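You operate a simulated robot arm through the tools that you are given. There is no shell and no other tool. Be economical: measure what you need, move in short steps, check, and stop when the job is done.

The job below is to be done with a simulated robot arm. You get a single attempt, and the scene is never put back.

TASK
Put one of the lumps from the top of the test bench on the top of the sieve bench. Take the purple block and put it on the grey tile. Put the pink square tub on the tan tile. Take the red brush and leave it on top of the green filter on the top of the test bench. Open the middle drawer of the sieve bench, put the striped purple tub in the inside of the middle drawer of the sieve bench and shut the drawer again. Open the white door. Any order will do.

Only the result counts: the job must be done as asked and must still hold three seconds after the hand-in. Knocking over, shifting, dropping, spilling or breaking anything else fails it.

THE ROBOT
A 7-joint arm with a two-finger parallel gripper on a trunk, on a base that drives. Base frame: it is fixed to the floor where the robot stands at the start and does not move with it; the origin is under the middle of the robot, x ahead of it, y to its left, z up; the surface under the hand at the start is at about z = 860. Units: mm, rad, N and s.
With the tool pointing down near the work surface it reaches from about 280 to 720 mm from the robot's upright axis, wherever it stands. Its first joint turns from -2.897 to 2.897 rad. Places, roughly: green filter [750, 750, 750]; grey tile (14x14x2 cm) [600, -2900, 800]; inside of the middle drawer of the sieve bench [-2600, 1700, 400]; lump (4x3x3 cm) [300, -100, 900]; lump (4x4x3 cm) [500, -200, 900]; lump (5x4x4 cm) [600, 300, 900]; middle drawer of the sieve bench [-2600, 1600, 400]; pink square tub (5x5x5 cm) [300, -200, 900]; purple block (8x6x4 cm) [400, -4000, 800]; red brush (10x6x10 cm) [600, 500, 900]; striped purple tub (5x5x5 cm) [-1100, 1800, 800]; tan tile (14x14x2 cm) [600, -3100, 800]; top of the sieve bench [-2600, 1600, 900]; white door [300, -4400, 500]. Payload 1.57 kg.
Tool frame: the origin (TCP) lies between the finger pads and is the grasp point; the fingertips stand 30 mm ahead of it; z points along the fingers, y is the line along which they close. Largest opening 80 mm; finger width 17, thickness 12; the body of the gripper, 40 by 82 mm, starts 80 mm behind the TCP.
Orientation is that of the tool frame in the base frame, as [roll, pitch, yaw] about the fixed x, y, z axes, in that order (R = Rz(yaw) Ry(pitch) Rx(roll)). With the fingers straight down and closing along the base's y, the tool's x points along the base's -x, its y along +y and its z along -z.

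THE INTERFACE
- The arm moves only by the tool play_rows. Its argument "steps" is a list of rows, each a list of 7 numbers: the shift along the tool's x, y, z in units of 250 mm (1.0 is 250 mm), then the turn, a rotation vector about the tool's x, y, z in units of 120 degrees (1.0 is 120 degrees), then the finger opening in mm, from 0 to 80. In form: [[dx, dy, dz, ax, ay, az, fingers], ...]. A call has 1 to 20 rows; each row is the pose to reach, as a shift and turn from the pose commanded when the call began, along the tool's axes at that moment. A call with a number of a shift or a turn outside -1 to 1 is refused whole. Each row takes 0.2 s and may step no farther than 50 mm and 0.15 rad from the row before; otherwise, or with a gripper value out of range, the whole call is refused. A pose out of reach is approached as far as the arm can. The call stops where the force on the tool passes 40 N (or 10 N more than at its start, if that is more) or the arm is blocked; 0.2 s more then pass. Each finger travels about 72 mm/s and halts on what it meets, pressing with about 37 N; the grip force reading is that of the motor and also rises with nothing between the fingers. The clock runs only during rows and for 0.2 s after the last one: add rows that repeat a pose to give the fingers time. The reply holds the time, the measured pose of the TCP, the force on the tool along the base axes, the opening and the grip force, in the units named above and with some noise, with the torque about the TCP (base axes, N m) and any sound that the robot's microphone picked up.
- Cameras (640 x 400 px; columns grow to the right, rows downward): "scene" is now at [3.7, 162.5, 1443.3]; the picture's right is [0.17, -0.99, 0.00], its down [-0.72, -0.12, -0.68] and it looks along [0.67, 0.12, -0.73] (base axes); focal length 248 px, centre (320, 200). "wrist" rides on the gripper at [72, -7, -122] in the tool frame; the picture's right is [0.09, 1.00, 0.00], its down [-0.84, 0.08, -0.54] and it looks along [-0.54, 0.05, 0.84] (tool axes); focal length 238 px, centre (320, 200). There is no depth. A picture from a camera that has moved, and an enlarged one, comes with that camera's place and axes in the base frame and with its lens. The place of the scene camera against the robot may be out by one fixed shift of up to 25 mm in any direction.
- snapshot(camera): a new picture of that camera. It takes no simulated time.
- move_column(by): slides the trunk up (or, below 0, down) by that many mm; the arm and the scene camera ride with it, the base frame stays. It gives what a move gives, with no picture.
- roll_base(legs): drives the robot by 1 to 6 legs, each [ahead, left, turn to the left] in mm, mm and rad, along the robot's own axes; the way and the turn of a leg run together, so that a leg with both is an arc; at most 1500 mm and 3.142 rad a leg. The arm and the cameras ride along, it lands a little off, and it stops where it bumps. It gives what a move gives.
- head_to(pan, tilt): turns the head with the scene camera to pan (to the left, within 1.501 rad either way) and tilt (down, from -0.506 to 1.204), counted from straight ahead of the robot. It gives what a move gives.
- enlarge(camera, box): a new picture of the part [left, top, right, bottom] of that camera's present view, enlarged. It takes no simulated time.
- sign_off(): hands the job in; it is judged then, once.

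Work in short steps. Places have to be worked out from the pictures, the camera data and where the tool is seen: move nearer, look again, correct. Check each grasp and each placing, and mend what went wrong. You have 196 turns and 182 pictures in all, those below and enlarged ones among them. Open the gripper and draw the arm clear of the work before you hand the job in, unless the task says otherwise; then end with one line.

The tools are called as name(argument=value, ...) on one line, values as JSON. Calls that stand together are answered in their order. play_rows: Moves the arm, as the interface text tells. Its arguments: {"type":"object","properties":{"steps":{"type":"array","items":{"type":"array","items":{"type":"number"}}}},"required":["steps"]} The other tools are called the same way: move_column (by) slides the trunk up or down; roll_base (legs) drives the base; head_to (pan, tilt) turns the head that bears the scene camera; snapshot (camera) takes a picture; enlarge (camera, box) takes an enlarged picture of a part of a camera's view; sign_off () hands the job in.

At the start:

```text
time_s: 0.0
eef_pos: [353.8, 207.2, 1151.3]
ee_rot: [3.141, -0.001, -3.141]
ft_force: [0.2, -0.5, -0.9]
moment: [-0.08, 0.02, 0.01]
gripper_width: 79.9
grasp_force: 0.1
trunk travel left (down, up): [-250.0, 230.0]
robot x, y, heading: [-1.0, 2.4, -0.001]
head pan, tilt: [0.171, 0.819]
```

scene: 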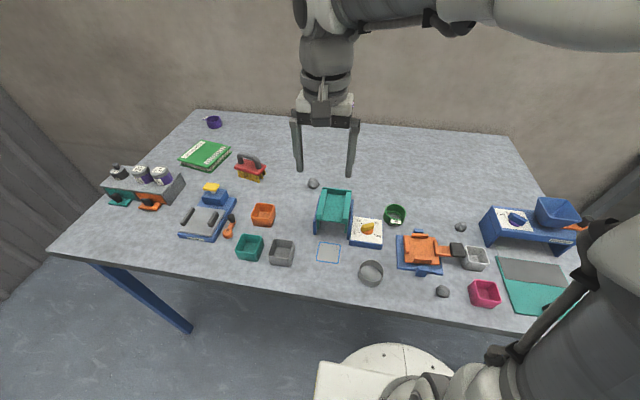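
wrist: 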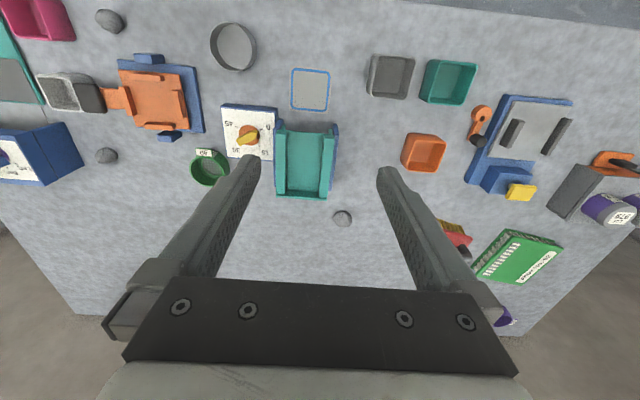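

The brush looks to be near (624, 519) and the filter near (650, 698). I'll enlarge the scene view to see their shapes.

enlarge(camera="scene", box=[160, 120, 320, 220])

enlarge(camera="scene", box=[380, 200, 540, 300])

```text
4.00 times, centred on (240, 170) of scene
camera zoom: at [3.7, 162.5, 1443.3], right [0.17, -0.99, 0.0], down [-0.72, -0.12, -0.68], along [0.67, 0.12, -0.73], focal length 993 px, centre (640, 320)
```

zoom: 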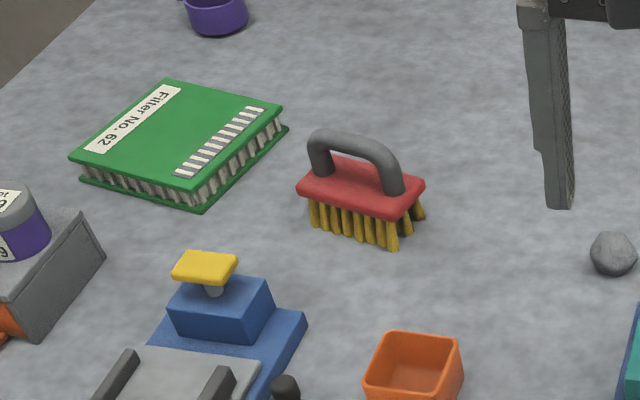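

```text
4.00 times, centred on (460, 250) of scene
camera zoom: at [3.7, 162.5, 1443.3], right [0.17, -0.99, 0.0], down [-0.72, -0.12, -0.68], along [0.67, 0.12, -0.73], focal length 993 px, centre (-240, 0)
```

zoom: 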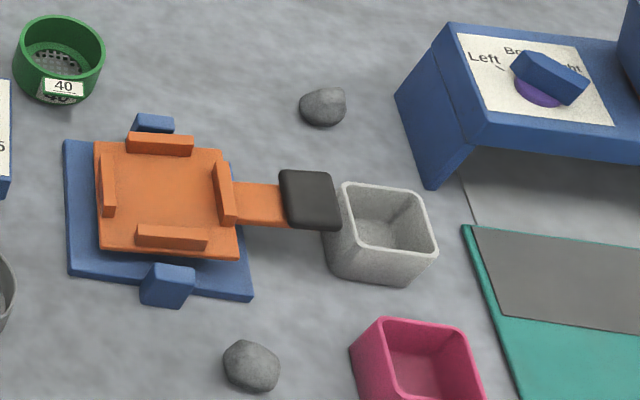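

The brush is out of reach from here, so I'll drive left 550 mm.

roll_base(legs=[[0, 550, 0]])

```text
time_s: 4.6
eef_pos: [355.2, 755.1, 1149.7]
ee_rot: [-3.141, 0.0, 3.138]
ft_force: [-0.1, -0.2, 0.8]
moment: [0.0, -0.01, 0.02]
gripper_width: 80.2
grasp_force: 0.1
trunk travel left (down, up): [-250.0, 230.0]
robot x, y, heading: [-1.1, 550.8, 0.001]
head pan, tilt: [0.171, 0.819]
```

Next I move the hand over toward the brush for a close wrist view.

play_rows(steps=[[-0.094, -0.134, 0.023, 0, 0, 0, 80], [-0.189, -0.269, 0.046, 0, 0, 0, 80], [-0.283, -0.403, 0.069, 0, 0, 0, 80], [-0.377, -0.537, 0.091, 0, 0, 0, 80], [-0.471, -0.671, 0.114, 0, 0, 0, 80], [-0.566, -0.806, 0.137, 0, 0, 0, 80], [-0.66, -0.94, 0.16, 0, 0, 0, 80], [-0.66, -0.94, 0.16, 0, 0, 0, 80]])

snapshot(camera="wrist")

```text
time_s: 6.4
eef_pos: [518.2, 520.9, 1111.6]
ee_rot: [-3.141, 0.0, 3.138]
ft_force: [0.4, 0.7, 0.3]
moment: [0.03, 0.01, -0.01]
gripper_width: 80.0
grasp_force: 0.1
trunk travel left (down, up): [-250.0, 230.0]
robot x, y, heading: [1.8, 548.2, -0.006]
head pan, tilt: [0.171, 0.819]
```

```text
177 pictures are left
camera wrist: at [447.2, 515.8, 1233.8], right [-0.09, 1.0, 0.0], down [0.84, 0.07, 0.54], along [0.54, 0.05, -0.84], focal length 238 px, centre (320, 200)
```

wrist: 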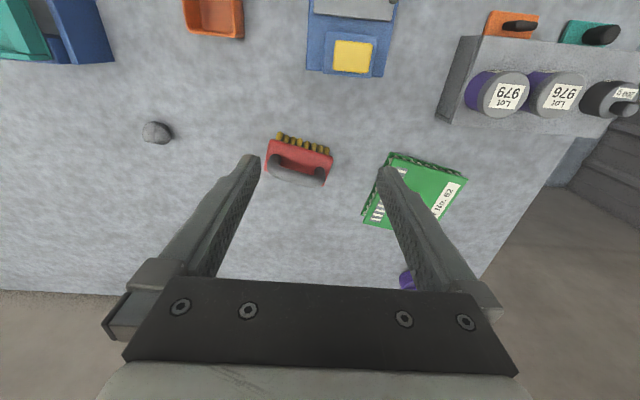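

enlarge(camera="wrist", box=[230, 100, 390, 200])

enlarge(camera="wrist", box=[340, 120, 500, 220])

```text
4.00 times, centred on (310, 150) of wrist
camera zoom: at [447.2, 515.8, 1233.8], right [-0.09, 1.0, 0.0], down [0.84, 0.07, 0.54], along [0.54, 0.05, -0.84], focal length 953 px, centre (360, 400)
```

zoom: 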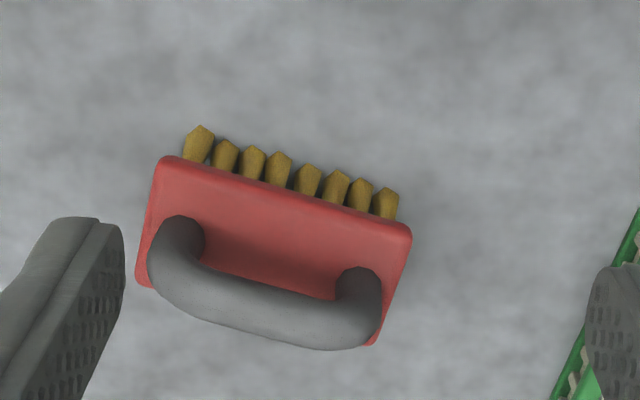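

```text
4.00 times, centred on (420, 170) of wrist
camera zoom: at [447.2, 515.8, 1233.8], right [-0.09, 1.0, 0.0], down [0.84, 0.07, 0.54], along [0.54, 0.05, -0.84], focal length 953 px, centre (-80, 320)
```

zoom: 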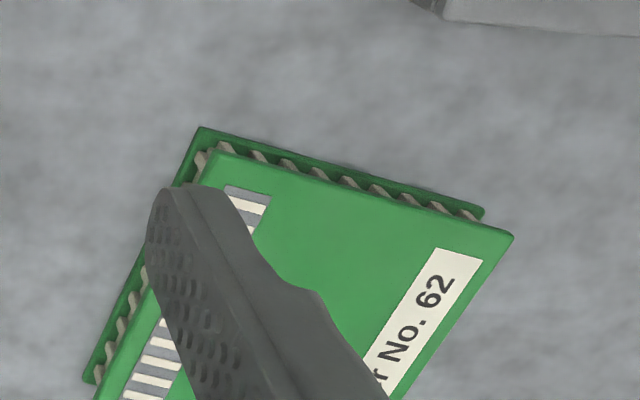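

The brush's long axis runs roughly along (0.21, 0.98), with its centre near (598, 497). I'll turn the hand -78° and go above it for a second look.

play_rows(steps=[[-0.033, -0.01, 0.029, 0, 0, -0.065, 80], [-0.066, -0.02, 0.058, 0, 0, -0.13, 80], [-0.098, -0.029, 0.086, 0, 0, -0.195, 80], [-0.131, -0.038, 0.115, 0, 0, -0.26, 80], [-0.164, -0.048, 0.144, 0, 0, -0.325, 80], [-0.197, -0.058, 0.173, 0, 0, -0.39, 80], [-0.23, -0.067, 0.202, 0, 0, -0.455, 80], [-0.262, -0.077, 0.23, 0, 0, -0.52, 80], [-0.295, -0.086, 0.259, 0, 0, -0.585, 80], [-0.328, -0.096, 0.288, 0, 0, -0.65, 80], [-0.328, -0.096, 0.288, 0, 0, -0.65, 80]])

snapshot(camera="wrist")

```text
time_s: 8.8
eef_pos: [601.2, 495.8, 1038.9]
ee_rot: [-3.141, 0.0, -1.782]
ft_force: [0.3, -0.6, -0.1]
moment: [0.02, 0.01, -0.02]
gripper_width: 80.1
grasp_force: 0.0
trunk travel left (down, up): [-250.0, 230.0]
robot x, y, heading: [-2.2, 549.3, -0.011]
head pan, tilt: [0.171, 0.819]
```

```text
174 pictures are left
camera wrist: at [593.3, 424.1, 1160.3], right [-0.99, 0.12, 0.0], down [0.1, 0.83, 0.54], along [0.06, 0.54, -0.84], focal length 238 px, centre (320, 200)
```

wrist: 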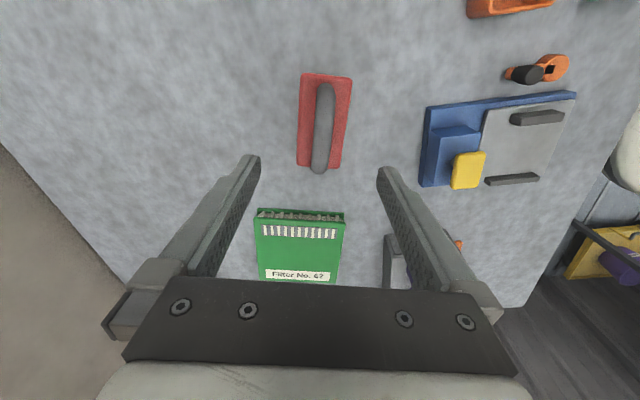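

The handle bar lies near x 597, y 494, with its top at about 955. I'll lower with the fingers either side of the bar, then close.

play_rows(steps=[[0.011, 0.014, 0.1, 0, 0, 0, 60], [0.011, 0.014, 0.2, 0, 0, 0, 50], [0.011, 0.014, 0.29, 0, 0, 0, 50], [0.011, 0.014, 0.376, 0, 0, 0, 50], [0.011, 0.014, 0.376, 0, 0, 0, 50]])

snapshot(camera="wrist")

snapshot(camera="scene")

```text
time_s: 10.0
eef_pos: [599.3, 493.8, 944.0]
ee_rot: [-3.141, 0.0, -1.784]
ft_force: [0.3, -0.1, 0.0]
moment: [0.03, -0.01, 0.03]
gripper_width: 49.9
grasp_force: 0.2
trunk travel left (down, up): [-250.0, 230.0]
robot x, y, heading: [1.4, 549.5, 0.0]
head pan, tilt: [0.171, 0.819]
```

```text
173 pictures are left
camera wrist: at [589.8, 422.1, 1066.0], right [-0.99, 0.12, 0.0], down [0.1, 0.83, 0.54], along [0.07, 0.54, -0.84], focal length 238 px, centre (320, 200)
```

wrist: 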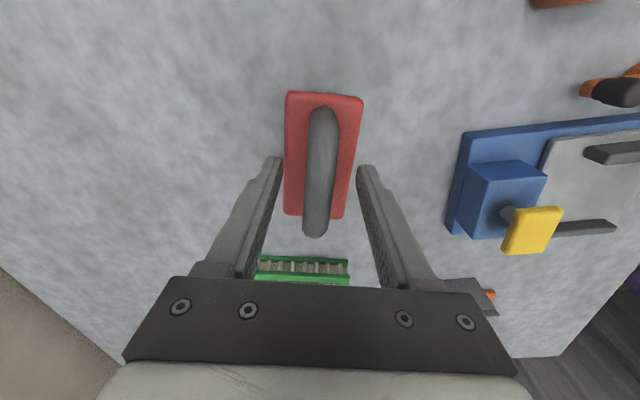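

```text
172 pictures are left
camera scene: at [5.1, 711.1, 1443.3], right [0.17, -0.99, 0.0], down [-0.72, -0.12, -0.68], along [0.67, 0.11, -0.73], focal length 248 px, centre (320, 200)
```

scene: 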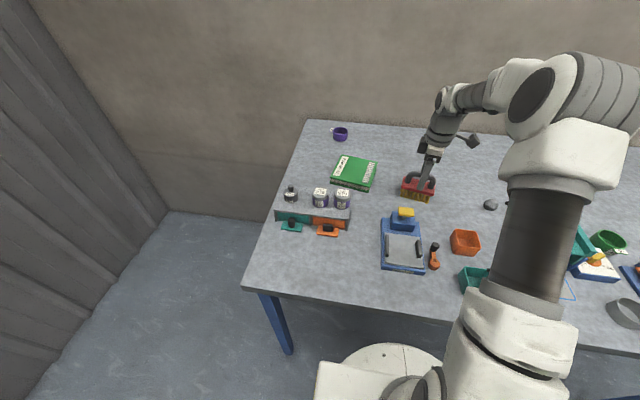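

The bar is between the fingertips, with its middle about 8 mm further along tool x. I'll shift and close.

play_rows(steps=[[0.032, 0, 0, 0, 0, 0, 50], [0.032, 0, 0, 0, 0, 0, 20], [0.032, 0, 0, 0, 0, 0, 0], [0.032, 0, 0, 0, 0, 0, 0], [0.032, 0, 0, 0, 0, 0, 0]])

snapshot(camera="wrist")

```text
time_s: 11.2
eef_pos: [596.1, 485.8, 945.7]
ee_rot: [-3.14, 0.002, -1.783]
ft_force: [0.1, 0.0, 0.5]
moment: [0.02, 0.04, -0.03]
gripper_width: 16.7
grasp_force: 31.9
trunk travel left (down, up): [-250.0, 230.0]
robot x, y, heading: [0.8, 550.8, -0.006]
head pan, tilt: [0.171, 0.819]
```

```text
171 pictures are left
camera wrist: at [587.5, 414.3, 1066.8], right [-0.99, 0.12, 0.0], down [0.1, 0.83, 0.54], along [0.07, 0.54, -0.84], focal length 238 px, centre (320, 200)
```

wrist: 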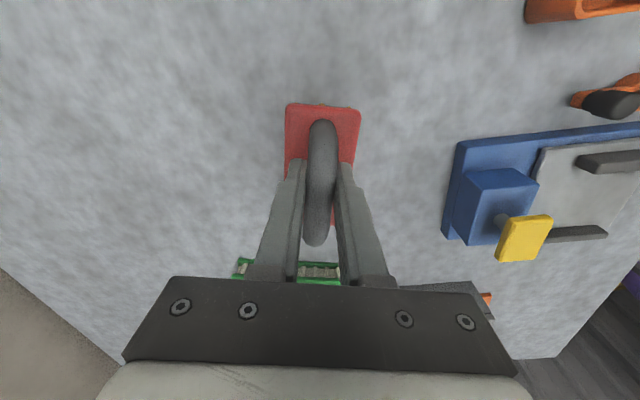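

I have the bar, at an opening of 16.7 mm. I'll lift 75 mm and carry the brush over the filter centre, about (657, 698).

play_rows(steps=[[0, 0, -0.1, 0, 0, 0, 0], [0, 0, -0.2, 0, 0, 0, 0], [0, 0, -0.3, 0, 0, 0, 0], [-0.15, -0.01, -0.3, 0, 0, 0, 0], [-0.3, -0.02, -0.3, 0, 0, 0, 0], [-0.45, -0.03, -0.3, 0, 0, 0, 0], [-0.6, -0.042, -0.3, 0, 0, 0, 0], [-0.75, -0.053, -0.3, 0, 0, 0, 0], [-0.88, -0.062, -0.3, 0, 0, 0, 0], [-0.88, -0.062, -0.3, 0, 0, 0, 0]])

snapshot(camera="wrist")

snapshot(camera="scene")

```text
time_s: 13.4
eef_pos: [657.1, 697.9, 1018.5]
ee_rot: [3.141, -0.002, -1.783]
ft_force: [-0.5, 0.6, -1.1]
moment: [-0.04, 0.02, -0.01]
gripper_width: 17.4
grasp_force: 31.7
trunk travel left (down, up): [-250.0, 230.0]
robot x, y, heading: [0.6, 551.4, -0.004]
head pan, tilt: [0.171, 0.819]
```

```text
170 pictures are left
camera wrist: at [648.6, 627.6, 1139.8], right [-0.99, 0.12, 0.0], down [0.1, 0.83, 0.54], along [0.07, 0.54, -0.84], focal length 238 px, centre (320, 200)
```

wrist: 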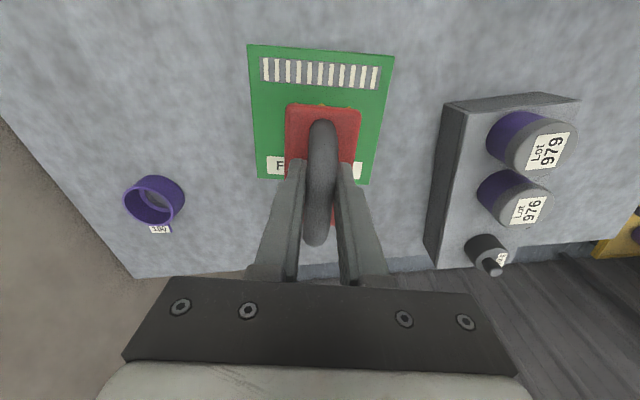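

```text
169 pictures are left
camera scene: at [5.2, 711.2, 1443.3], right [0.17, -0.99, 0.0], down [-0.72, -0.12, -0.68], along [0.67, 0.11, -0.73], focal length 248 px, centre (320, 200)
```

scene: 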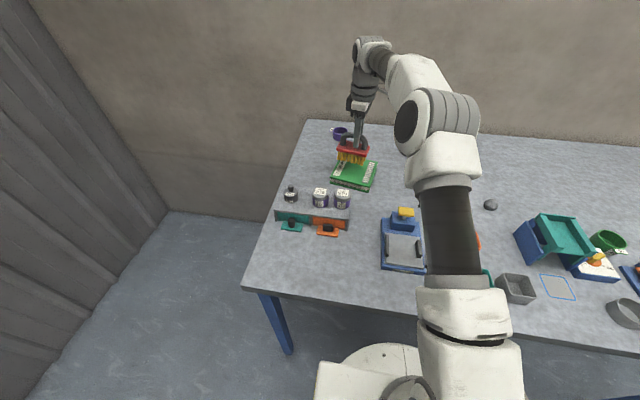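

The filter centre comes out at (660, 695), so I'm well placed. I'll lower gently.

play_rows(steps=[[0, 0, 0.06, 0, 0, 0, 0], [0, 0, 0.11, 0, 0, 0, 0], [0, 0, 0.14, 0, 0, 0, 0], [0, 0, 0.15, 0, 0, 0, 0], [0, 0, 0.15, 0, 0, 0, 0]])

snapshot(camera="wrist")

```text
time_s: 14.6
eef_pos: [658.2, 698.1, 981.0]
ee_rot: [3.141, 0.002, -1.783]
ft_force: [0.7, 0.1, -1.3]
moment: [-0.02, -0.05, -0.01]
gripper_width: 17.5
grasp_force: 32.3
trunk travel left (down, up): [-250.0, 230.0]
robot x, y, heading: [3.6, 546.3, -0.005]
head pan, tilt: [0.171, 0.819]
```

```text
168 pictures are left
camera wrist: at [649.3, 627.2, 1103.7], right [-0.99, 0.12, 0.0], down [0.1, 0.83, 0.54], along [0.06, 0.54, -0.84], focal length 238 px, centre (320, 200)
```

wrist: 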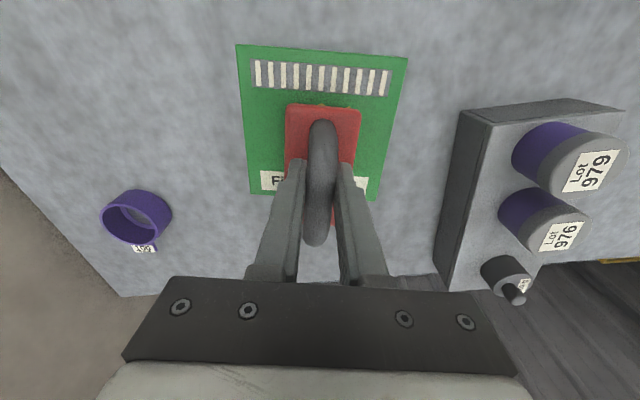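

No contact yet, so I'll go down 2 mm at a time.

play_rows(steps=[[0, 0, 0.008, 0, 0, 0, 0], [0, 0, 0.016, 0, 0, 0, 0], [0, 0, 0.016, 0, 0, 0, 0]])

```text
time_s: 15.4
eef_pos: [657.3, 698.3, 978.3]
ee_rot: [3.141, 0.002, -1.784]
ft_force: [-0.4, 0.4, -2.3]
moment: [-0.02, -0.01, 0.0]
gripper_width: 17.2
grasp_force: 31.8
trunk travel left (down, up): [-250.0, 230.0]
robot x, y, heading: [-3.5, 550.8, -0.004]
head pan, tilt: [0.171, 0.819]
```

play_rows(steps=[[0, 0, 0.008, 0, 0, 0, 0], [0, 0, 0.014, 0, 0, 0, 0], [0, 0, 0.02, 0, 0, 0, 0], [0, 0, 0.02, 0, 0, 0, 0]])

```text
time_s: 16.4
eef_pos: [656.9, 697.1, 975.2]
ee_rot: [-3.139, 0.002, -1.783]
ft_force: [3.3, 1.0, 7.9]
moment: [0.03, 0.08, -0.02]
gripper_width: 17.2
grasp_force: 31.6
trunk travel left (down, up): [-250.0, 230.0]
robot x, y, heading: [3.2, 550.9, -0.003]
head pan, tilt: [0.171, 0.819]
```

Contact at about 975, with 8 N upward. I'll open the fingers and rise.

play_rows(steps=[[0, 0, 0, 0, 0, 0, 25], [0, 0, 0, 0, 0, 0, 45], [0, 0, 0, 0, 0, 0, 50], [0, 0, -0.15, 0, 0, 0, 50], [0, 0, -0.3, 0, 0, 0, 50], [0, 0, -0.45, 0, 0, 0, 60], [0, 0, -0.6, 0, 0, 0, 80]])

snapshot(camera="wrist")

```text
time_s: 18.0
eef_pos: [647.9, 693.2, 1124.6]
ee_rot: [3.141, -0.001, -1.782]
ft_force: [0.3, 0.4, 0.1]
moment: [0.01, -0.01, 0.0]
gripper_width: 80.0
grasp_force: 0.1
out of reach, approached as far as the arm can: row 7
trunk travel left (down, up): [-250.0, 230.0]
robot x, y, heading: [0.8, 548.0, -0.006]
head pan, tilt: [0.171, 0.819]
```

```text
167 pictures are left
camera wrist: at [638.9, 623.0, 1245.1], right [-0.99, 0.12, 0.0], down [0.1, 0.83, 0.54], along [0.07, 0.54, -0.84], focal length 238 px, centre (320, 200)
```

wrist: 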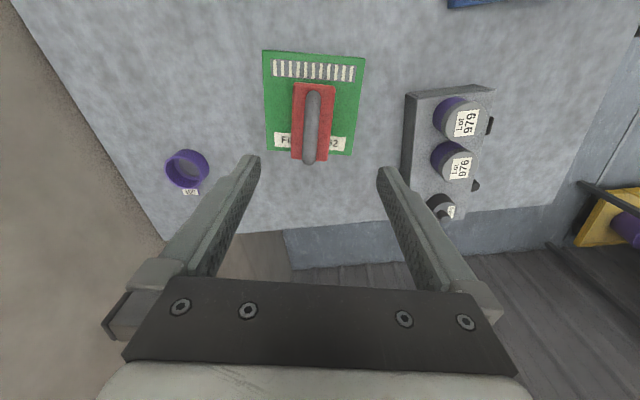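

The brush stands centred on the filter. Next is the lump near (578, 274): I'll move toward it while turning the wrist back.

play_rows(steps=[[0.085, -0.004, 0.014, 0, 0, 0.065, 80], [0.17, -0.007, 0.028, 0, 0, 0.13, 80], [0.255, -0.011, 0.042, 0, 0, 0.195, 80], [0.34, -0.014, 0.056, 0, 0, 0.26, 80], [0.425, -0.018, 0.07, 0, 0, 0.325, 80], [0.51, -0.022, 0.084, 0, 0, 0.39, 80], [0.595, -0.025, 0.098, 0, 0, 0.455, 80], [0.68, -0.029, 0.112, 0, 0, 0.52, 80], [0.765, -0.032, 0.126, 0, 0, 0.585, 80], [0.851, -0.036, 0.14, 0, 0, 0.65, 80], [0.851, -0.036, 0.14, 0, 0, 0.65, 80]])

```text
time_s: 20.4
eef_pos: [612.4, 484.3, 1087.4]
ee_rot: [-3.141, 0.001, 3.138]
ft_force: [-0.5, 0.7, -0.6]
moment: [0.02, 0.02, -0.02]
gripper_width: 80.1
grasp_force: 0.0
trunk travel left (down, up): [-250.0, 230.0]
robot x, y, heading: [0.0, 548.9, -0.0]
head pan, tilt: [0.171, 0.819]
```

play_rows(steps=[[0.04, -0.168, 0.037, 0, 0, 0, 80], [0.083, -0.336, 0.075, 0, 0, 0, 80], [0.125, -0.504, 0.113, 0, 0, 0, 80], [0.166, -0.672, 0.15, 0, 0, 0, 80], [0.208, -0.84, 0.188, 0, 0, 0, 80], [0.208, -0.84, 0.188, 0, 0, 0, 80]])

snapshot(camera="wrist")

```text
time_s: 21.8
eef_pos: [560.0, 271.2, 1040.1]
ee_rot: [3.142, -0.001, 3.139]
ft_force: [-0.3, 0.0, 0.3]
moment: [0.04, -0.01, 0.0]
gripper_width: 79.9
grasp_force: 0.1
trunk travel left (down, up): [-250.0, 230.0]
robot x, y, heading: [0.2, 548.0, -0.005]
head pan, tilt: [0.171, 0.819]
```

```text
166 pictures are left
camera wrist: at [488.5, 265.7, 1162.2], right [-0.09, 1.0, 0.0], down [0.84, 0.07, 0.54], along [0.54, 0.05, -0.84], focal length 238 px, centre (320, 200)
```

wrist: 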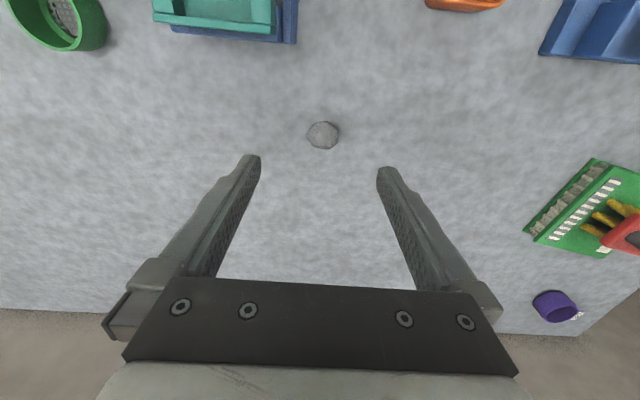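

The lump is at about (578, 278). I'll lower to TCP z 894, keeping the tips just above the table, and close.

play_rows(steps=[[-0.072, 0.027, 0.15, 0, 0, 0, 80], [-0.072, 0.027, 0.3, 0, 0, 0, 80], [-0.072, 0.027, 0.45, 0, 0, 0, 75], [-0.072, 0.027, 0.53, 0, 0, 0, 75], [-0.072, 0.027, 0.582, 0, 0, 0, 75], [-0.072, 0.027, 0.582, 0, 0, 0, 75]])

snapshot(camera="wrist")

```text
time_s: 23.2
eef_pos: [576.8, 280.8, 894.3]
ee_rot: [3.141, 0.001, 3.139]
ft_force: [-0.5, 0.2, 0.1]
moment: [0.01, 0.04, 0.0]
gripper_width: 75.1
grasp_force: 0.0
trunk travel left (down, up): [-250.0, 230.0]
robot x, y, heading: [-2.5, 551.8, -0.003]
head pan, tilt: [0.171, 0.819]
```

```text
165 pictures are left
camera wrist: at [505.8, 275.0, 1016.9], right [-0.09, 1.0, 0.0], down [0.84, 0.07, 0.54], along [0.54, 0.05, -0.84], focal length 238 px, centre (320, 200)
```

wrist: 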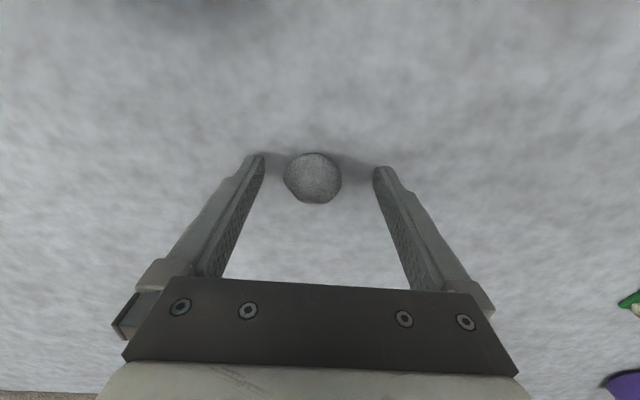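

play_rows(steps=[[0, -0.012, 0, 0, 0, 0, 60], [0, -0.012, 0, 0, 0, 0, 35], [0, -0.012, 0, 0, 0, 0, 20], [0, -0.012, 0, 0, 0, 0, 20], [0, -0.012, -0.1, 0, 0, 0, 20], [0, -0.012, -0.3, 0, 0, 0, 20], [0, -0.012, -0.5, 0, 0, 0, 20]])

snapshot(camera="wrist")

```text
time_s: 24.8
eef_pos: [578.2, 277.9, 1019.7]
ee_rot: [-3.14, 0.0, 3.137]
ft_force: [-1.0, 0.2, 0.5]
moment: [-0.01, 0.02, -0.02]
gripper_width: 40.6
grasp_force: 37.3
trunk travel left (down, up): [-250.0, 230.0]
robot x, y, heading: [2.4, 551.9, -0.002]
head pan, tilt: [0.171, 0.819]
```

```text
164 pictures are left
camera wrist: at [505.9, 272.7, 1141.1], right [-0.09, 1.0, 0.0], down [0.84, 0.07, 0.54], along [0.54, 0.05, -0.84], focal length 238 px, centre (320, 200)
```

wrist: 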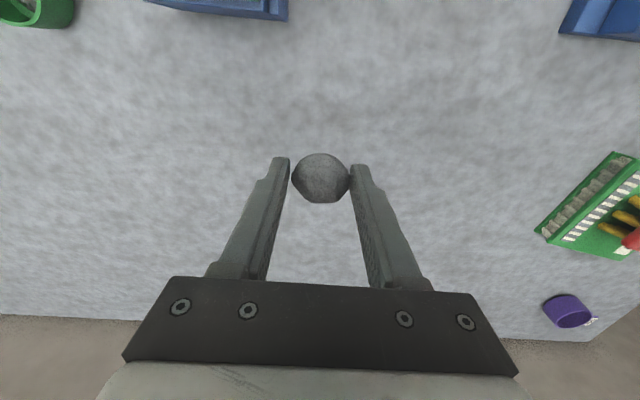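

The lump is held, at an opening of 40.6 mm. I'll pull the arm in and up before driving.

play_rows(steps=[[0.0, 0.0, -0.18, 0, 0, 0, 20], [0.114, 0.12, -0.3, 0, 0, 0, 20], [0.228, 0.24, -0.4, 0, 0, 0, 20], [0.342, 0.36, -0.5, 0, 0, 0, 20], [0.456, 0.48, -0.52, 0, 0, 0, 20], [0.57, 0.6, -0.52, 0, 0, 0, 20], [0.684, 0.72, -0.52, 0, 0, 0, 20], [0.798, 0.84, -0.52, 0, 0, 0, 20], [0.912, 0.96, -0.52, 0, 0, 0, 20]])

head_to(pan=1.5, tilt=0.35)

snapshot(camera="scene")

```text
refused: row 2 steps farther than a row can; nothing moved
```

```text
time_s: 26.3
eef_pos: [577.7, 277.8, 1018.3]
ee_rot: [-3.141, -0.001, 3.137]
ft_force: [0.0, -0.7, -1.1]
moment: [0.02, 0.05, -0.03]
gripper_width: 40.6
grasp_force: 36.8
trunk travel left (down, up): [-250.0, 230.0]
robot x, y, heading: [-3.9, 548.7, -0.001]
head pan, tilt: [1.499, 0.351]
```

```text
163 pictures are left
camera scene: at [-66.5, 790.5, 1484.5], right [1.0, -0.08, 0.0], down [-0.03, -0.34, -0.94], along [0.07, 0.94, -0.34], focal length 248 px, centre (320, 200)
```

scene: 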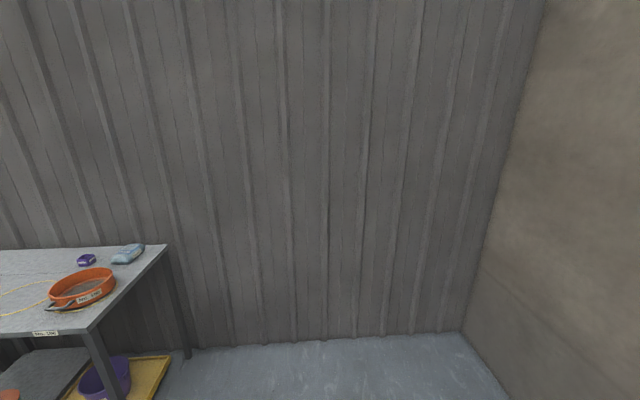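

play_rows(steps=[[0.0, 0.0, -0.18, 0, 0, 0, 20], [0.09, 0.1, -0.25, 0, 0, 0, 20], [0.18, 0.2, -0.32, 0, 0, 0, 20], [0.28, 0.31, -0.38, 0, 0, 0, 20], [0.38, 0.42, -0.42, 0, 0, 0, 20], [0.48, 0.53, -0.46, 0, 0, 0, 20], [0.59, 0.64, -0.5, 0, 0, 0, 20], [0.7, 0.75, -0.52, 0, 0, 0, 20], [0.81, 0.86, -0.52, 0, 0, 0, 20], [0.912, 0.96, -0.52, 0, 0, 0, 20]])

```text
time_s: 28.5
eef_pos: [350.6, 519.5, 1150.3]
ee_rot: [3.141, -0.001, 3.138]
ft_force: [0.0, -0.7, -0.9]
moment: [0.0, -0.03, 0.0]
gripper_width: 40.5
grasp_force: 37.6
trunk travel left (down, up): [-250.0, 230.0]
robot x, y, heading: [1.3, 549.5, -0.004]
head pan, tilt: [1.499, 0.351]
```

I'll back away from the bench and turn to face +y, then look around.

roll_base(legs=[[-500, 0, 0], [0, 0, 1.571]])

head_to(pan=0.9, tilt=0.35)

snapshot(camera="scene")

```text
time_s: 37.4
eef_pos: [-467.3, 899.0, 1148.8]
ee_rot: [-3.141, 0.001, -1.597]
ft_force: [-0.2, -0.9, -1.3]
moment: [-0.01, 0.01, 0.0]
gripper_width: 40.0
grasp_force: 37.2
trunk travel left (down, up): [-250.0, 230.0]
robot x, y, heading: [-506.1, 551.8, 1.543]
head pan, tilt: [1.499, 0.351]
```

```text
time_s: 38.4
eef_pos: [-467.4, 898.8, 1149.4]
ee_rot: [3.141, 0.0, -1.596]
ft_force: [0.4, 0.5, -1.3]
moment: [-0.02, 0.01, 0.01]
gripper_width: 39.9
grasp_force: 37.0
trunk travel left (down, up): [-250.0, 230.0]
robot x, y, heading: [-502.2, 550.9, 1.548]
head pan, tilt: [0.901, 0.351]
```

```text
162 pictures are left
camera scene: at [-712.0, 541.9, 1484.5], right [0.64, 0.77, 0.0], down [0.26, -0.22, -0.94], along [-0.72, 0.6, -0.34], focal length 248 px, centre (320, 200)
```

scene: 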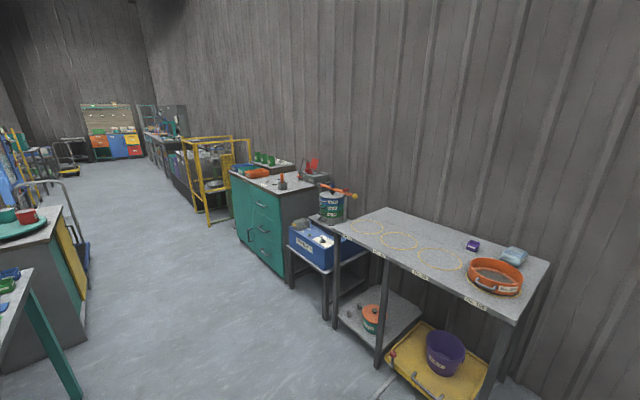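

The green drawer cabinet at about (-2730, 1570) is the sieve bench, and the striped tub is on the nearer bench. I'll drive along the aisle toward the cabinet.

roll_base(legs=[[150, 0, 0.024], [0, 1300, 0]])

head_to(pan=0.5, tilt=0.45)

snapshot(camera="scene")

```text
time_s: 49.4
eef_pos: [-1758.8, 1036.1, 1149.5]
ee_rot: [3.141, 0.0, -1.547]
ft_force: [-0.5, 0.8, -0.8]
moment: [-0.03, 0.02, -0.02]
gripper_width: 39.7
grasp_force: 37.2
trunk travel left (down, up): [-250.0, 230.0]
robot x, y, heading: [-1778.2, 688.4, 1.591]
head pan, tilt: [0.901, 0.351]
```

```text
time_s: 50.3
eef_pos: [-1758.1, 1036.7, 1149.3]
ee_rot: [-3.141, 0.0, -1.549]
ft_force: [-0.2, -0.1, -0.8]
moment: [0.01, 0.0, -0.05]
gripper_width: 39.4
grasp_force: 37.8
trunk travel left (down, up): [-250.0, 230.0]
robot x, y, heading: [-1780.3, 690.9, 1.596]
head pan, tilt: [0.499, 0.45]
```

```text
161 pictures are left
camera scene: at [-1958.8, 692.3, 1475.4], right [0.87, 0.5, 0.0], down [0.22, -0.38, -0.9], along [-0.45, 0.78, -0.44], focal length 248 px, centre (320, 200)
```

scene: 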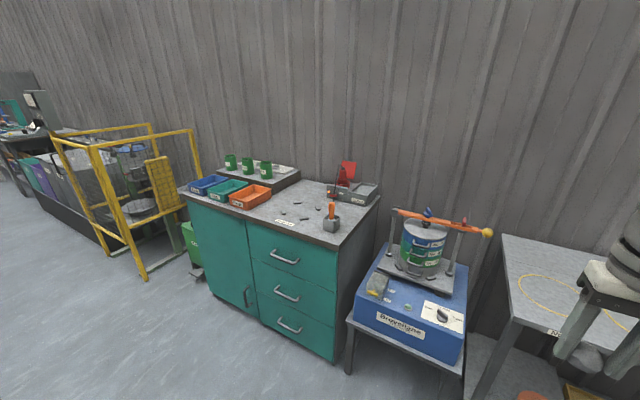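

The sieve bench front is at about y 1380, and the middle drawer handle is near (-2536, 1355, 560). I'll drive up in front of it.

roll_base(legs=[[0, 760, -0.025], [200, 0, 0]])

head_to(pan=-0.1, tilt=0.75)

snapshot(camera="scene")

```text
time_s: 57.9
eef_pos: [-2494.5, 1234.3, 1149.1]
ee_rot: [-3.141, 0.002, -1.593]
ft_force: [0.5, 0.0, -0.1]
moment: [0.0, 0.0, 0.0]
gripper_width: 38.9
grasp_force: 36.8
trunk travel left (down, up): [-250.0, 230.0]
robot x, y, heading: [-2529.8, 883.2, 1.551]
head pan, tilt: [0.499, 0.45]
```

```text
time_s: 58.9
eef_pos: [-2494.3, 1234.4, 1148.7]
ee_rot: [3.141, 0.0, -1.594]
ft_force: [0.1, -0.6, -0.7]
moment: [0.0, 0.0, 0.0]
gripper_width: 39.4
grasp_force: 36.7
trunk travel left (down, up): [-250.0, 230.0]
robot x, y, heading: [-2531.2, 887.6, 1.549]
head pan, tilt: [-0.099, 0.75]
```

```text
160 pictures are left
camera scene: at [-2656.8, 900.7, 1448.9], right [0.99, -0.12, 0.0], down [-0.08, -0.68, -0.73], along [0.09, 0.73, -0.68], focal length 248 px, centre (320, 200)
```

scene: 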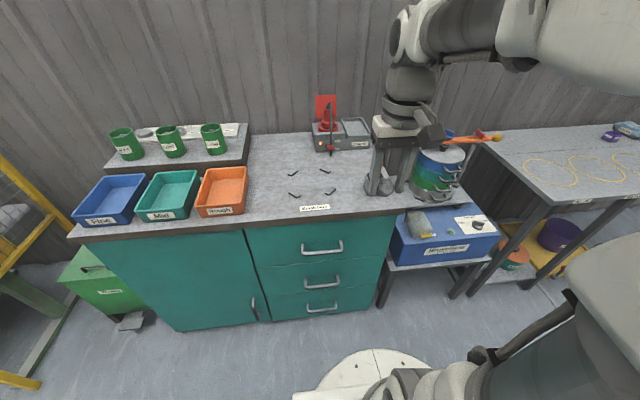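

I'll drive 110 mm closer, then extend over the marked square on the bench top, about (-2609, 1582).

roll_base(legs=[[110, 0, 0.02]])

```text
time_s: 60.2
eef_pos: [-2499.6, 1347.2, 1149.2]
ee_rot: [3.141, -0.001, -1.576]
ft_force: [0.7, -0.6, -0.3]
moment: [-0.01, 0.0, -0.01]
gripper_width: 38.9
grasp_force: 36.9
trunk travel left (down, up): [-250.0, 230.0]
robot x, y, heading: [-2528.8, 997.2, 1.562]
head pan, tilt: [-0.099, 0.75]
```

play_rows(steps=[[-0.129, 0.067, 0.06, 0, 0, 0, 20], [-0.257, 0.133, 0.119, 0, 0, 0, 20], [-0.386, 0.2, 0.178, 0, 0, 0, 20], [-0.515, 0.267, 0.237, 0, 0, 0, 20], [-0.643, 0.333, 0.297, 0, 0, 0, 20], [-0.772, 0.4, 0.356, 0, 0, 0, 20], [-0.772, 0.4, 0.356, 0, 0, 0, 20]])

snapshot(camera="wrist")

snapshot(camera="scene")

```text
time_s: 61.8
eef_pos: [-2599.6, 1541.9, 1061.1]
ee_rot: [3.141, -0.002, -1.576]
ft_force: [-0.3, 0.0, 0.6]
moment: [0.0, 0.0, -0.02]
gripper_width: 38.6
grasp_force: 36.8
trunk travel left (down, up): [-250.0, 230.0]
robot x, y, heading: [-2530.3, 997.4, 1.566]
head pan, tilt: [-0.099, 0.75]
```

```text
159 pictures are left
camera wrist: at [-2592.7, 1470.9, 1182.9], right [-1.0, -0.09, 0.0], down [-0.07, 0.84, 0.54], along [-0.05, 0.54, -0.84], focal length 238 px, centre (320, 200)
```

wrist: 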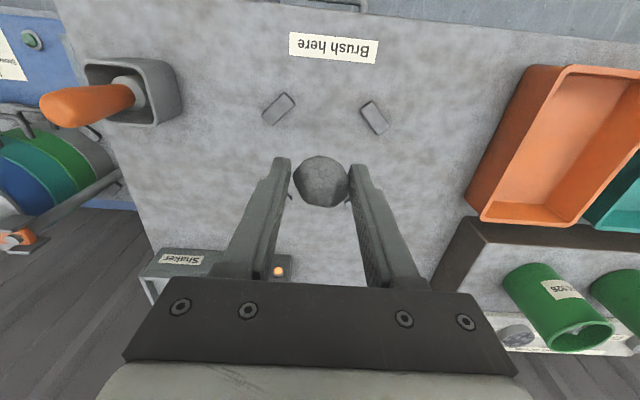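

```text
158 pictures are left
camera scene: at [-2655.4, 1010.1, 1448.9], right [0.99, -0.1, 0.0], down [-0.07, -0.68, -0.73], along [0.08, 0.73, -0.68], focal length 248 px, centre (320, 200)
```

scene: 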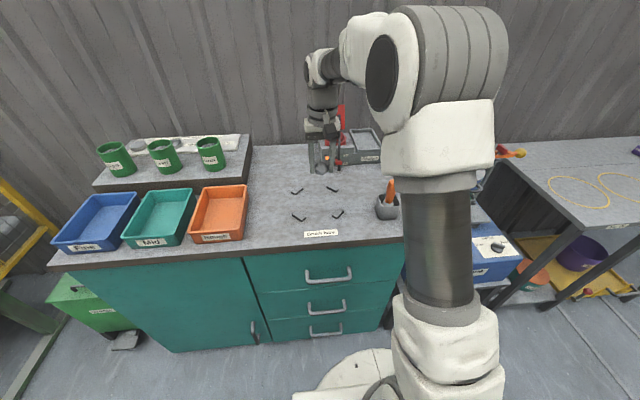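

The marked square is labelled "Brush here", so I'll set the lump on the clear space left of it, at about (-2720, 1560). I'll move there and lower.

play_rows(steps=[[-0.02, 0.16, 0.0, 0, 0, 0, 20], [-0.04, 0.32, 0.0, 0, 0, 0, 20], [-0.072, 0.48, 0.0, 0, 0, 0, 20], [-0.072, 0.48, 0.15, 0, 0, 0, 20], [-0.072, 0.48, 0.3, 0, 0, 0, 20], [-0.072, 0.48, 0.42, 0, 0, 0, 20], [-0.072, 0.48, 0.42, 0, 0, 0, 20]])

snapshot(camera="wrist")

```text
time_s: 63.4
eef_pos: [-2717.2, 1557.8, 954.4]
ee_rot: [-3.14, 0.001, -1.575]
ft_force: [0.4, 0.9, 0.3]
moment: [0.0, 0.03, -0.02]
gripper_width: 39.0
grasp_force: 37.0
trunk travel left (down, up): [-250.0, 230.0]
robot x, y, heading: [-2528.8, 1000.5, 1.569]
head pan, tilt: [-0.099, 0.75]
```

```text
157 pictures are left
camera wrist: at [-2709.9, 1486.9, 1076.2], right [-1.0, -0.09, 0.0], down [-0.07, 0.84, 0.54], along [-0.05, 0.54, -0.84], focal length 238 px, centre (320, 200)
```

wrist: 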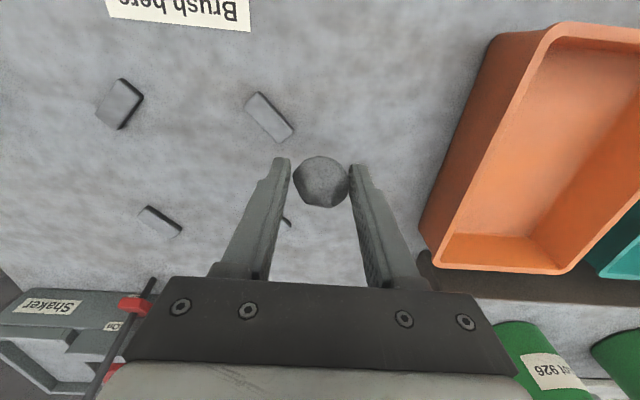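

play_rows(steps=[[0, 0.08, 0.0, 0, 0, 0, 20], [0, 0.08, 0.03, 0, 0, 0, 20], [0, 0.08, 0.05, 0, 0, 0, 20], [0, 0.08, 0.06, 0, 0, 0, 20], [0, 0.08, 0.068, 0, 0, 0, 20], [0, 0.08, 0.068, 0, 0, 0, 20]])

```text
time_s: 64.8
eef_pos: [-2737.8, 1559.2, 937.6]
ee_rot: [3.141, -0.001, -1.575]
ft_force: [-0.2, -0.7, -0.8]
moment: [-0.02, -0.02, 0.01]
gripper_width: 39.1
grasp_force: 36.4
trunk travel left (down, up): [-250.0, 230.0]
robot x, y, heading: [-2527.7, 997.2, 1.564]
head pan, tilt: [-0.099, 0.75]
```

play_rows(steps=[[0, 0, 0.01, 0, 0, 0, 20], [0, 0, 0.018, 0, 0, 0, 20], [0, 0, 0.026, 0, 0, 0, 20], [0, 0, 0.032, 0, 0, 0, 20], [0, 0, 0.032, 0, 0, 0, 20]])

snapshot(camera="wrist")

```text
time_s: 66.0
eef_pos: [-2736.7, 1558.9, 931.2]
ee_rot: [3.141, 0.001, -1.577]
ft_force: [-0.4, -0.5, -0.7]
moment: [0.03, -0.04, -0.01]
gripper_width: 38.8
grasp_force: 36.9
trunk travel left (down, up): [-250.0, 230.0]
robot x, y, heading: [-2529.4, 998.6, 1.568]
head pan, tilt: [-0.099, 0.75]
```

```text
156 pictures are left
camera wrist: at [-2730.7, 1488.2, 1052.8], right [-1.0, -0.09, 0.0], down [-0.07, 0.84, 0.54], along [-0.05, 0.54, -0.84], focal length 238 px, centre (320, 200)
```

wrist: 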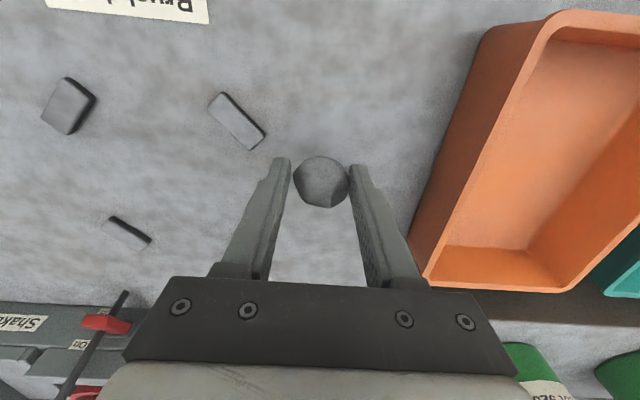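

No contact yet, and triangulating suggests the top is lower. I'll continue in small steps.

play_rows(steps=[[0, 0, 0.016, 0, 0, 0, 20], [0, 0, 0.032, 0, 0, 0, 20], [0, 0, 0.048, 0, 0, 0, 20], [0, 0, 0.048, 0, 0, 0, 20]])

play_rows(steps=[[0, 0, 0.014, 0, 0, 0, 20], [0, 0, 0.028, 0, 0, 0, 20], [0, 0, 0.028, 0, 0, 0, 20]])

```text
time_s: 67.0
eef_pos: [-2738.6, 1559.5, 919.4]
ee_rot: [3.141, -0.001, -1.574]
ft_force: [0.0, -0.1, -0.4]
moment: [-0.01, -0.04, -0.02]
gripper_width: 38.7
grasp_force: 37.2
trunk travel left (down, up): [-250.0, 230.0]
robot x, y, heading: [-2527.7, 995.2, 1.567]
head pan, tilt: [-0.099, 0.75]
```

```text
time_s: 67.8
eef_pos: [-2737.0, 1558.5, 911.9]
ee_rot: [3.141, 0.001, -1.573]
ft_force: [-0.4, -0.3, 0.5]
moment: [-0.02, 0.02, -0.01]
gripper_width: 39.0
grasp_force: 37.2
trunk travel left (down, up): [-250.0, 230.0]
robot x, y, heading: [-2526.9, 996.6, 1.566]
head pan, tilt: [-0.099, 0.75]
```

play_rows(steps=[[0, 0, 0.012, 0, 0, 0, 20], [0, 0, 0.024, 0, 0, 0, 20], [0, 0, 0.024, 0, 0, 0, 20]])

play_rows(steps=[[0, 0, 0.012, 0, 0, 0, 20], [0, 0, 0.024, 0, 0, 0, 20], [0, 0, 0.024, 0, 0, 0, 20]])

snapshot(camera="wrist")

```text
time_s: 68.6
eef_pos: [-2738.6, 1559.2, 905.9]
ee_rot: [-3.141, 0.0, -1.576]
ft_force: [0.0, -0.3, -0.3]
moment: [-0.01, 0.01, 0.03]
gripper_width: 38.6
grasp_force: 36.8
trunk travel left (down, up): [-250.0, 230.0]
robot x, y, heading: [-2526.1, 994.1, 1.564]
head pan, tilt: [-0.099, 0.75]
```

```text
time_s: 69.4
eef_pos: [-2737.6, 1559.1, 899.3]
ee_rot: [-3.141, 0.0, -1.574]
ft_force: [0.7, 0.1, -1.4]
moment: [-0.03, 0.02, -0.03]
gripper_width: 38.3
grasp_force: 36.4
trunk travel left (down, up): [-250.0, 230.0]
robot x, y, heading: [-2526.2, 1000.4, 1.564]
head pan, tilt: [-0.099, 0.75]
```

```text
155 pictures are left
camera wrist: at [-2731.3, 1488.0, 1021.0], right [-1.0, -0.09, 0.0], down [-0.07, 0.84, 0.54], along [-0.05, 0.54, -0.84], focal length 238 px, centre (320, 200)
```

wrist: 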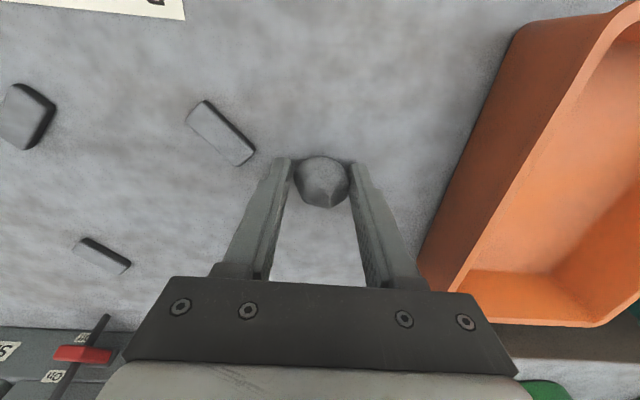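

Shadows meet at the fingertips, so the surface is close. A few more mm.

play_rows(steps=[[0, 0, 0.006, 0, 0, 0, 20], [0, 0, 0.012, 0, 0, 0, 20], [0, 0, 0.012, 0, 0, 0, 20]])

play_rows(steps=[[0, 0, 0.006, 0, 0, 0, 20], [0, 0, 0.012, 0, 0, 0, 20], [0, 0, 0.012, 0, 0, 0, 20]])

```text
time_s: 70.2
eef_pos: [-2738.1, 1559.6, 897.4]
ee_rot: [-3.141, 0.003, -1.575]
ft_force: [0.5, -0.3, 4.4]
moment: [0.03, -0.05, 0.01]
gripper_width: 38.1
grasp_force: 36.8
trunk travel left (down, up): [-250.0, 230.0]
robot x, y, heading: [-2531.9, 998.1, 1.562]
head pan, tilt: [-0.099, 0.75]
```

```text
time_s: 71.0
eef_pos: [-2737.7, 1558.6, 896.3]
ee_rot: [3.14, 0.004, -1.576]
ft_force: [1.6, -0.6, 19.6]
moment: [0.33, 0.0, 0.01]
gripper_width: 37.3
grasp_force: 33.1
trunk travel left (down, up): [-250.0, 230.0]
robot x, y, heading: [-2530.0, 998.7, 1.568]
head pan, tilt: [-0.099, 0.75]
```

Contact made. I'll ease up 2 mm, open gently and rise.

play_rows(steps=[[0, 0, -0.008, 0, 0, 0, 38], [0, 0, -0.008, 0, 0, 0, 48], [0, 0, -0.008, 0, 0, 0, 60], [0, 0, -0.008, 0, 0, 0, 60], [0, 0, -0.15, 0, 0, 0, 60], [0, 0, -0.33, 0, 0, 0, 60], [0, 0, -0.5, 0, 0, 0, 60], [0.18, 0, -0.6, 0, 0, 0, 60]])

snapshot(camera="wrist")

```text
refused: row 8 steps farther than a row can; nothing moved
```

```text
154 pictures are left
camera wrist: at [-2730.8, 1487.4, 1017.6], right [-1.0, -0.09, 0.0], down [-0.07, 0.83, 0.55], along [-0.05, 0.54, -0.84], focal length 238 px, centre (320, 200)
```

wrist: 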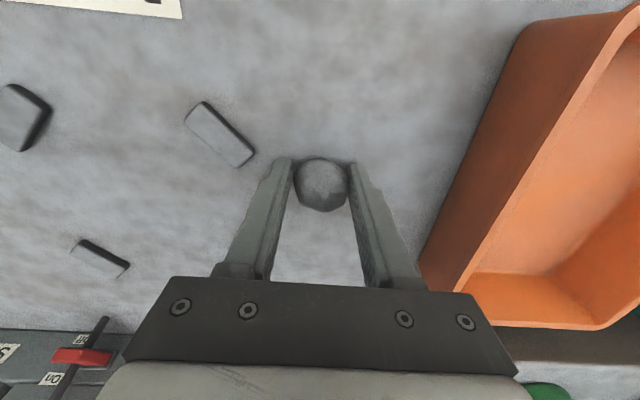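

play_rows(steps=[[0, 0, -0.008, 0, 0, 0, 38], [0, 0, -0.008, 0, 0, 0, 48], [0, 0, -0.008, 0, 0, 0, 60], [0, 0, -0.008, 0, 0, 0, 60], [0, 0, -0.15, 0, 0, 0, 60], [0, 0, -0.33, 0, 0, 0, 60], [0, 0, -0.5, 0, 0, 0, 60], [0.0, 0, -0.6, 0, 0, 0, 60]])

snapshot(camera="wrist")

```text
time_s: 72.8
eef_pos: [-2738.6, 1559.3, 1042.0]
ee_rot: [-3.141, 0.002, -1.576]
ft_force: [-0.7, 0.2, -0.5]
moment: [-0.01, 0.01, -0.01]
gripper_width: 59.9
grasp_force: 0.0
trunk travel left (down, up): [-250.0, 230.0]
robot x, y, heading: [-2527.3, 996.9, 1.567]
head pan, tilt: [-0.099, 0.75]
```

```text
153 pictures are left
camera wrist: at [-2731.7, 1487.8, 1163.7], right [-1.0, -0.09, 0.0], down [-0.07, 0.84, 0.54], along [-0.05, 0.54, -0.84], focal length 238 px, centre (320, 200)
```

wrist: 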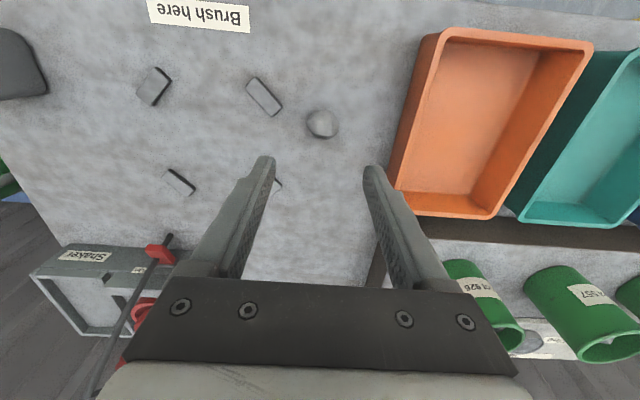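

The lump sits on the bench, whose top is at about z 862. Now I'll back off to make room for the drawer.

roll_base(legs=[[-180, 40, 0]])

head_to(pan=-0.1, tilt=0.9)

enlarge(camera="scene", box=[160, 100, 480, 300])

```text
time_s: 74.7
eef_pos: [-2780.8, 1377.9, 1041.4]
ee_rot: [3.141, 0.0, -1.573]
ft_force: [-0.7, 0.3, -0.3]
moment: [0.0, -0.02, 0.02]
gripper_width: 60.1
grasp_force: 0.0
trunk travel left (down, up): [-250.0, 230.0]
robot x, y, heading: [-2568.9, 814.6, 1.571]
head pan, tilt: [-0.099, 0.75]
```

```text
time_s: 75.4
eef_pos: [-2780.9, 1377.4, 1041.4]
ee_rot: [-3.14, -0.001, -1.572]
ft_force: [0.0, -0.2, -0.5]
moment: [0.0, 0.02, 0.03]
gripper_width: 60.0
grasp_force: 0.0
trunk travel left (down, up): [-250.0, 230.0]
robot x, y, heading: [-2568.3, 814.5, 1.572]
head pan, tilt: [-0.099, 0.901]
```

```text
2.00 times, centred on (320, 200) of scene
camera zoom: at [-2696.9, 821.1, 1437.0], right [0.99, -0.1, 0.0], down [-0.08, -0.78, -0.62], along [0.06, 0.62, -0.78], focal length 496 px, centre (320, 200)
```

zoom: 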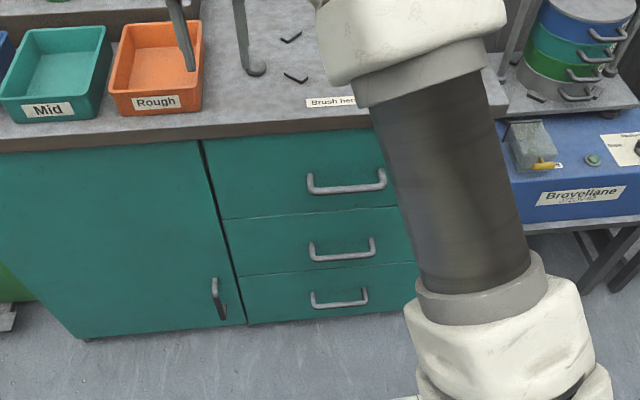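

I'll pitch the tool to horizontal facing the bench while centring in front of the drawers.

play_rows(steps=[[0.018, -0.07, 0, 0, -0.068, 0, 60], [0.036, -0.14, 0, 0, -0.136, 0, 60], [0.054, -0.21, 0, 0, -0.204, 0, 60], [0.072, -0.28, 0, 0, -0.272, 0, 60], [0.09, -0.35, 0, 0, -0.341, 0, 60], [0.108, -0.42, 0, 0, -0.409, 0, 60], [0.126, -0.49, 0, 0, -0.477, 0, 60], [0.144, -0.56, 0, 0, -0.545, 0, 60], [0.162, -0.63, 0, 0, -0.613, 0, 60], [0.18, -0.7, 0, 0, -0.682, 0, 60], [0.19, -0.76, 0, 0, -0.75, 0, 60], [0.19, -0.76, 0, 0, -0.75, 0, 60]])

```text
time_s: 78.0
eef_pos: [-2589.6, 1329.5, 1040.5]
ee_rot: [-0.608, 1.57, 0.963]
ft_force: [0.1, -1.4, -0.4]
moment: [0.0, 0.01, -0.03]
gripper_width: 60.1
grasp_force: 0.0
trunk travel left (down, up): [-250.0, 230.0]
robot x, y, heading: [-2571.6, 816.0, 1.568]
head pan, tilt: [-0.099, 0.901]
```

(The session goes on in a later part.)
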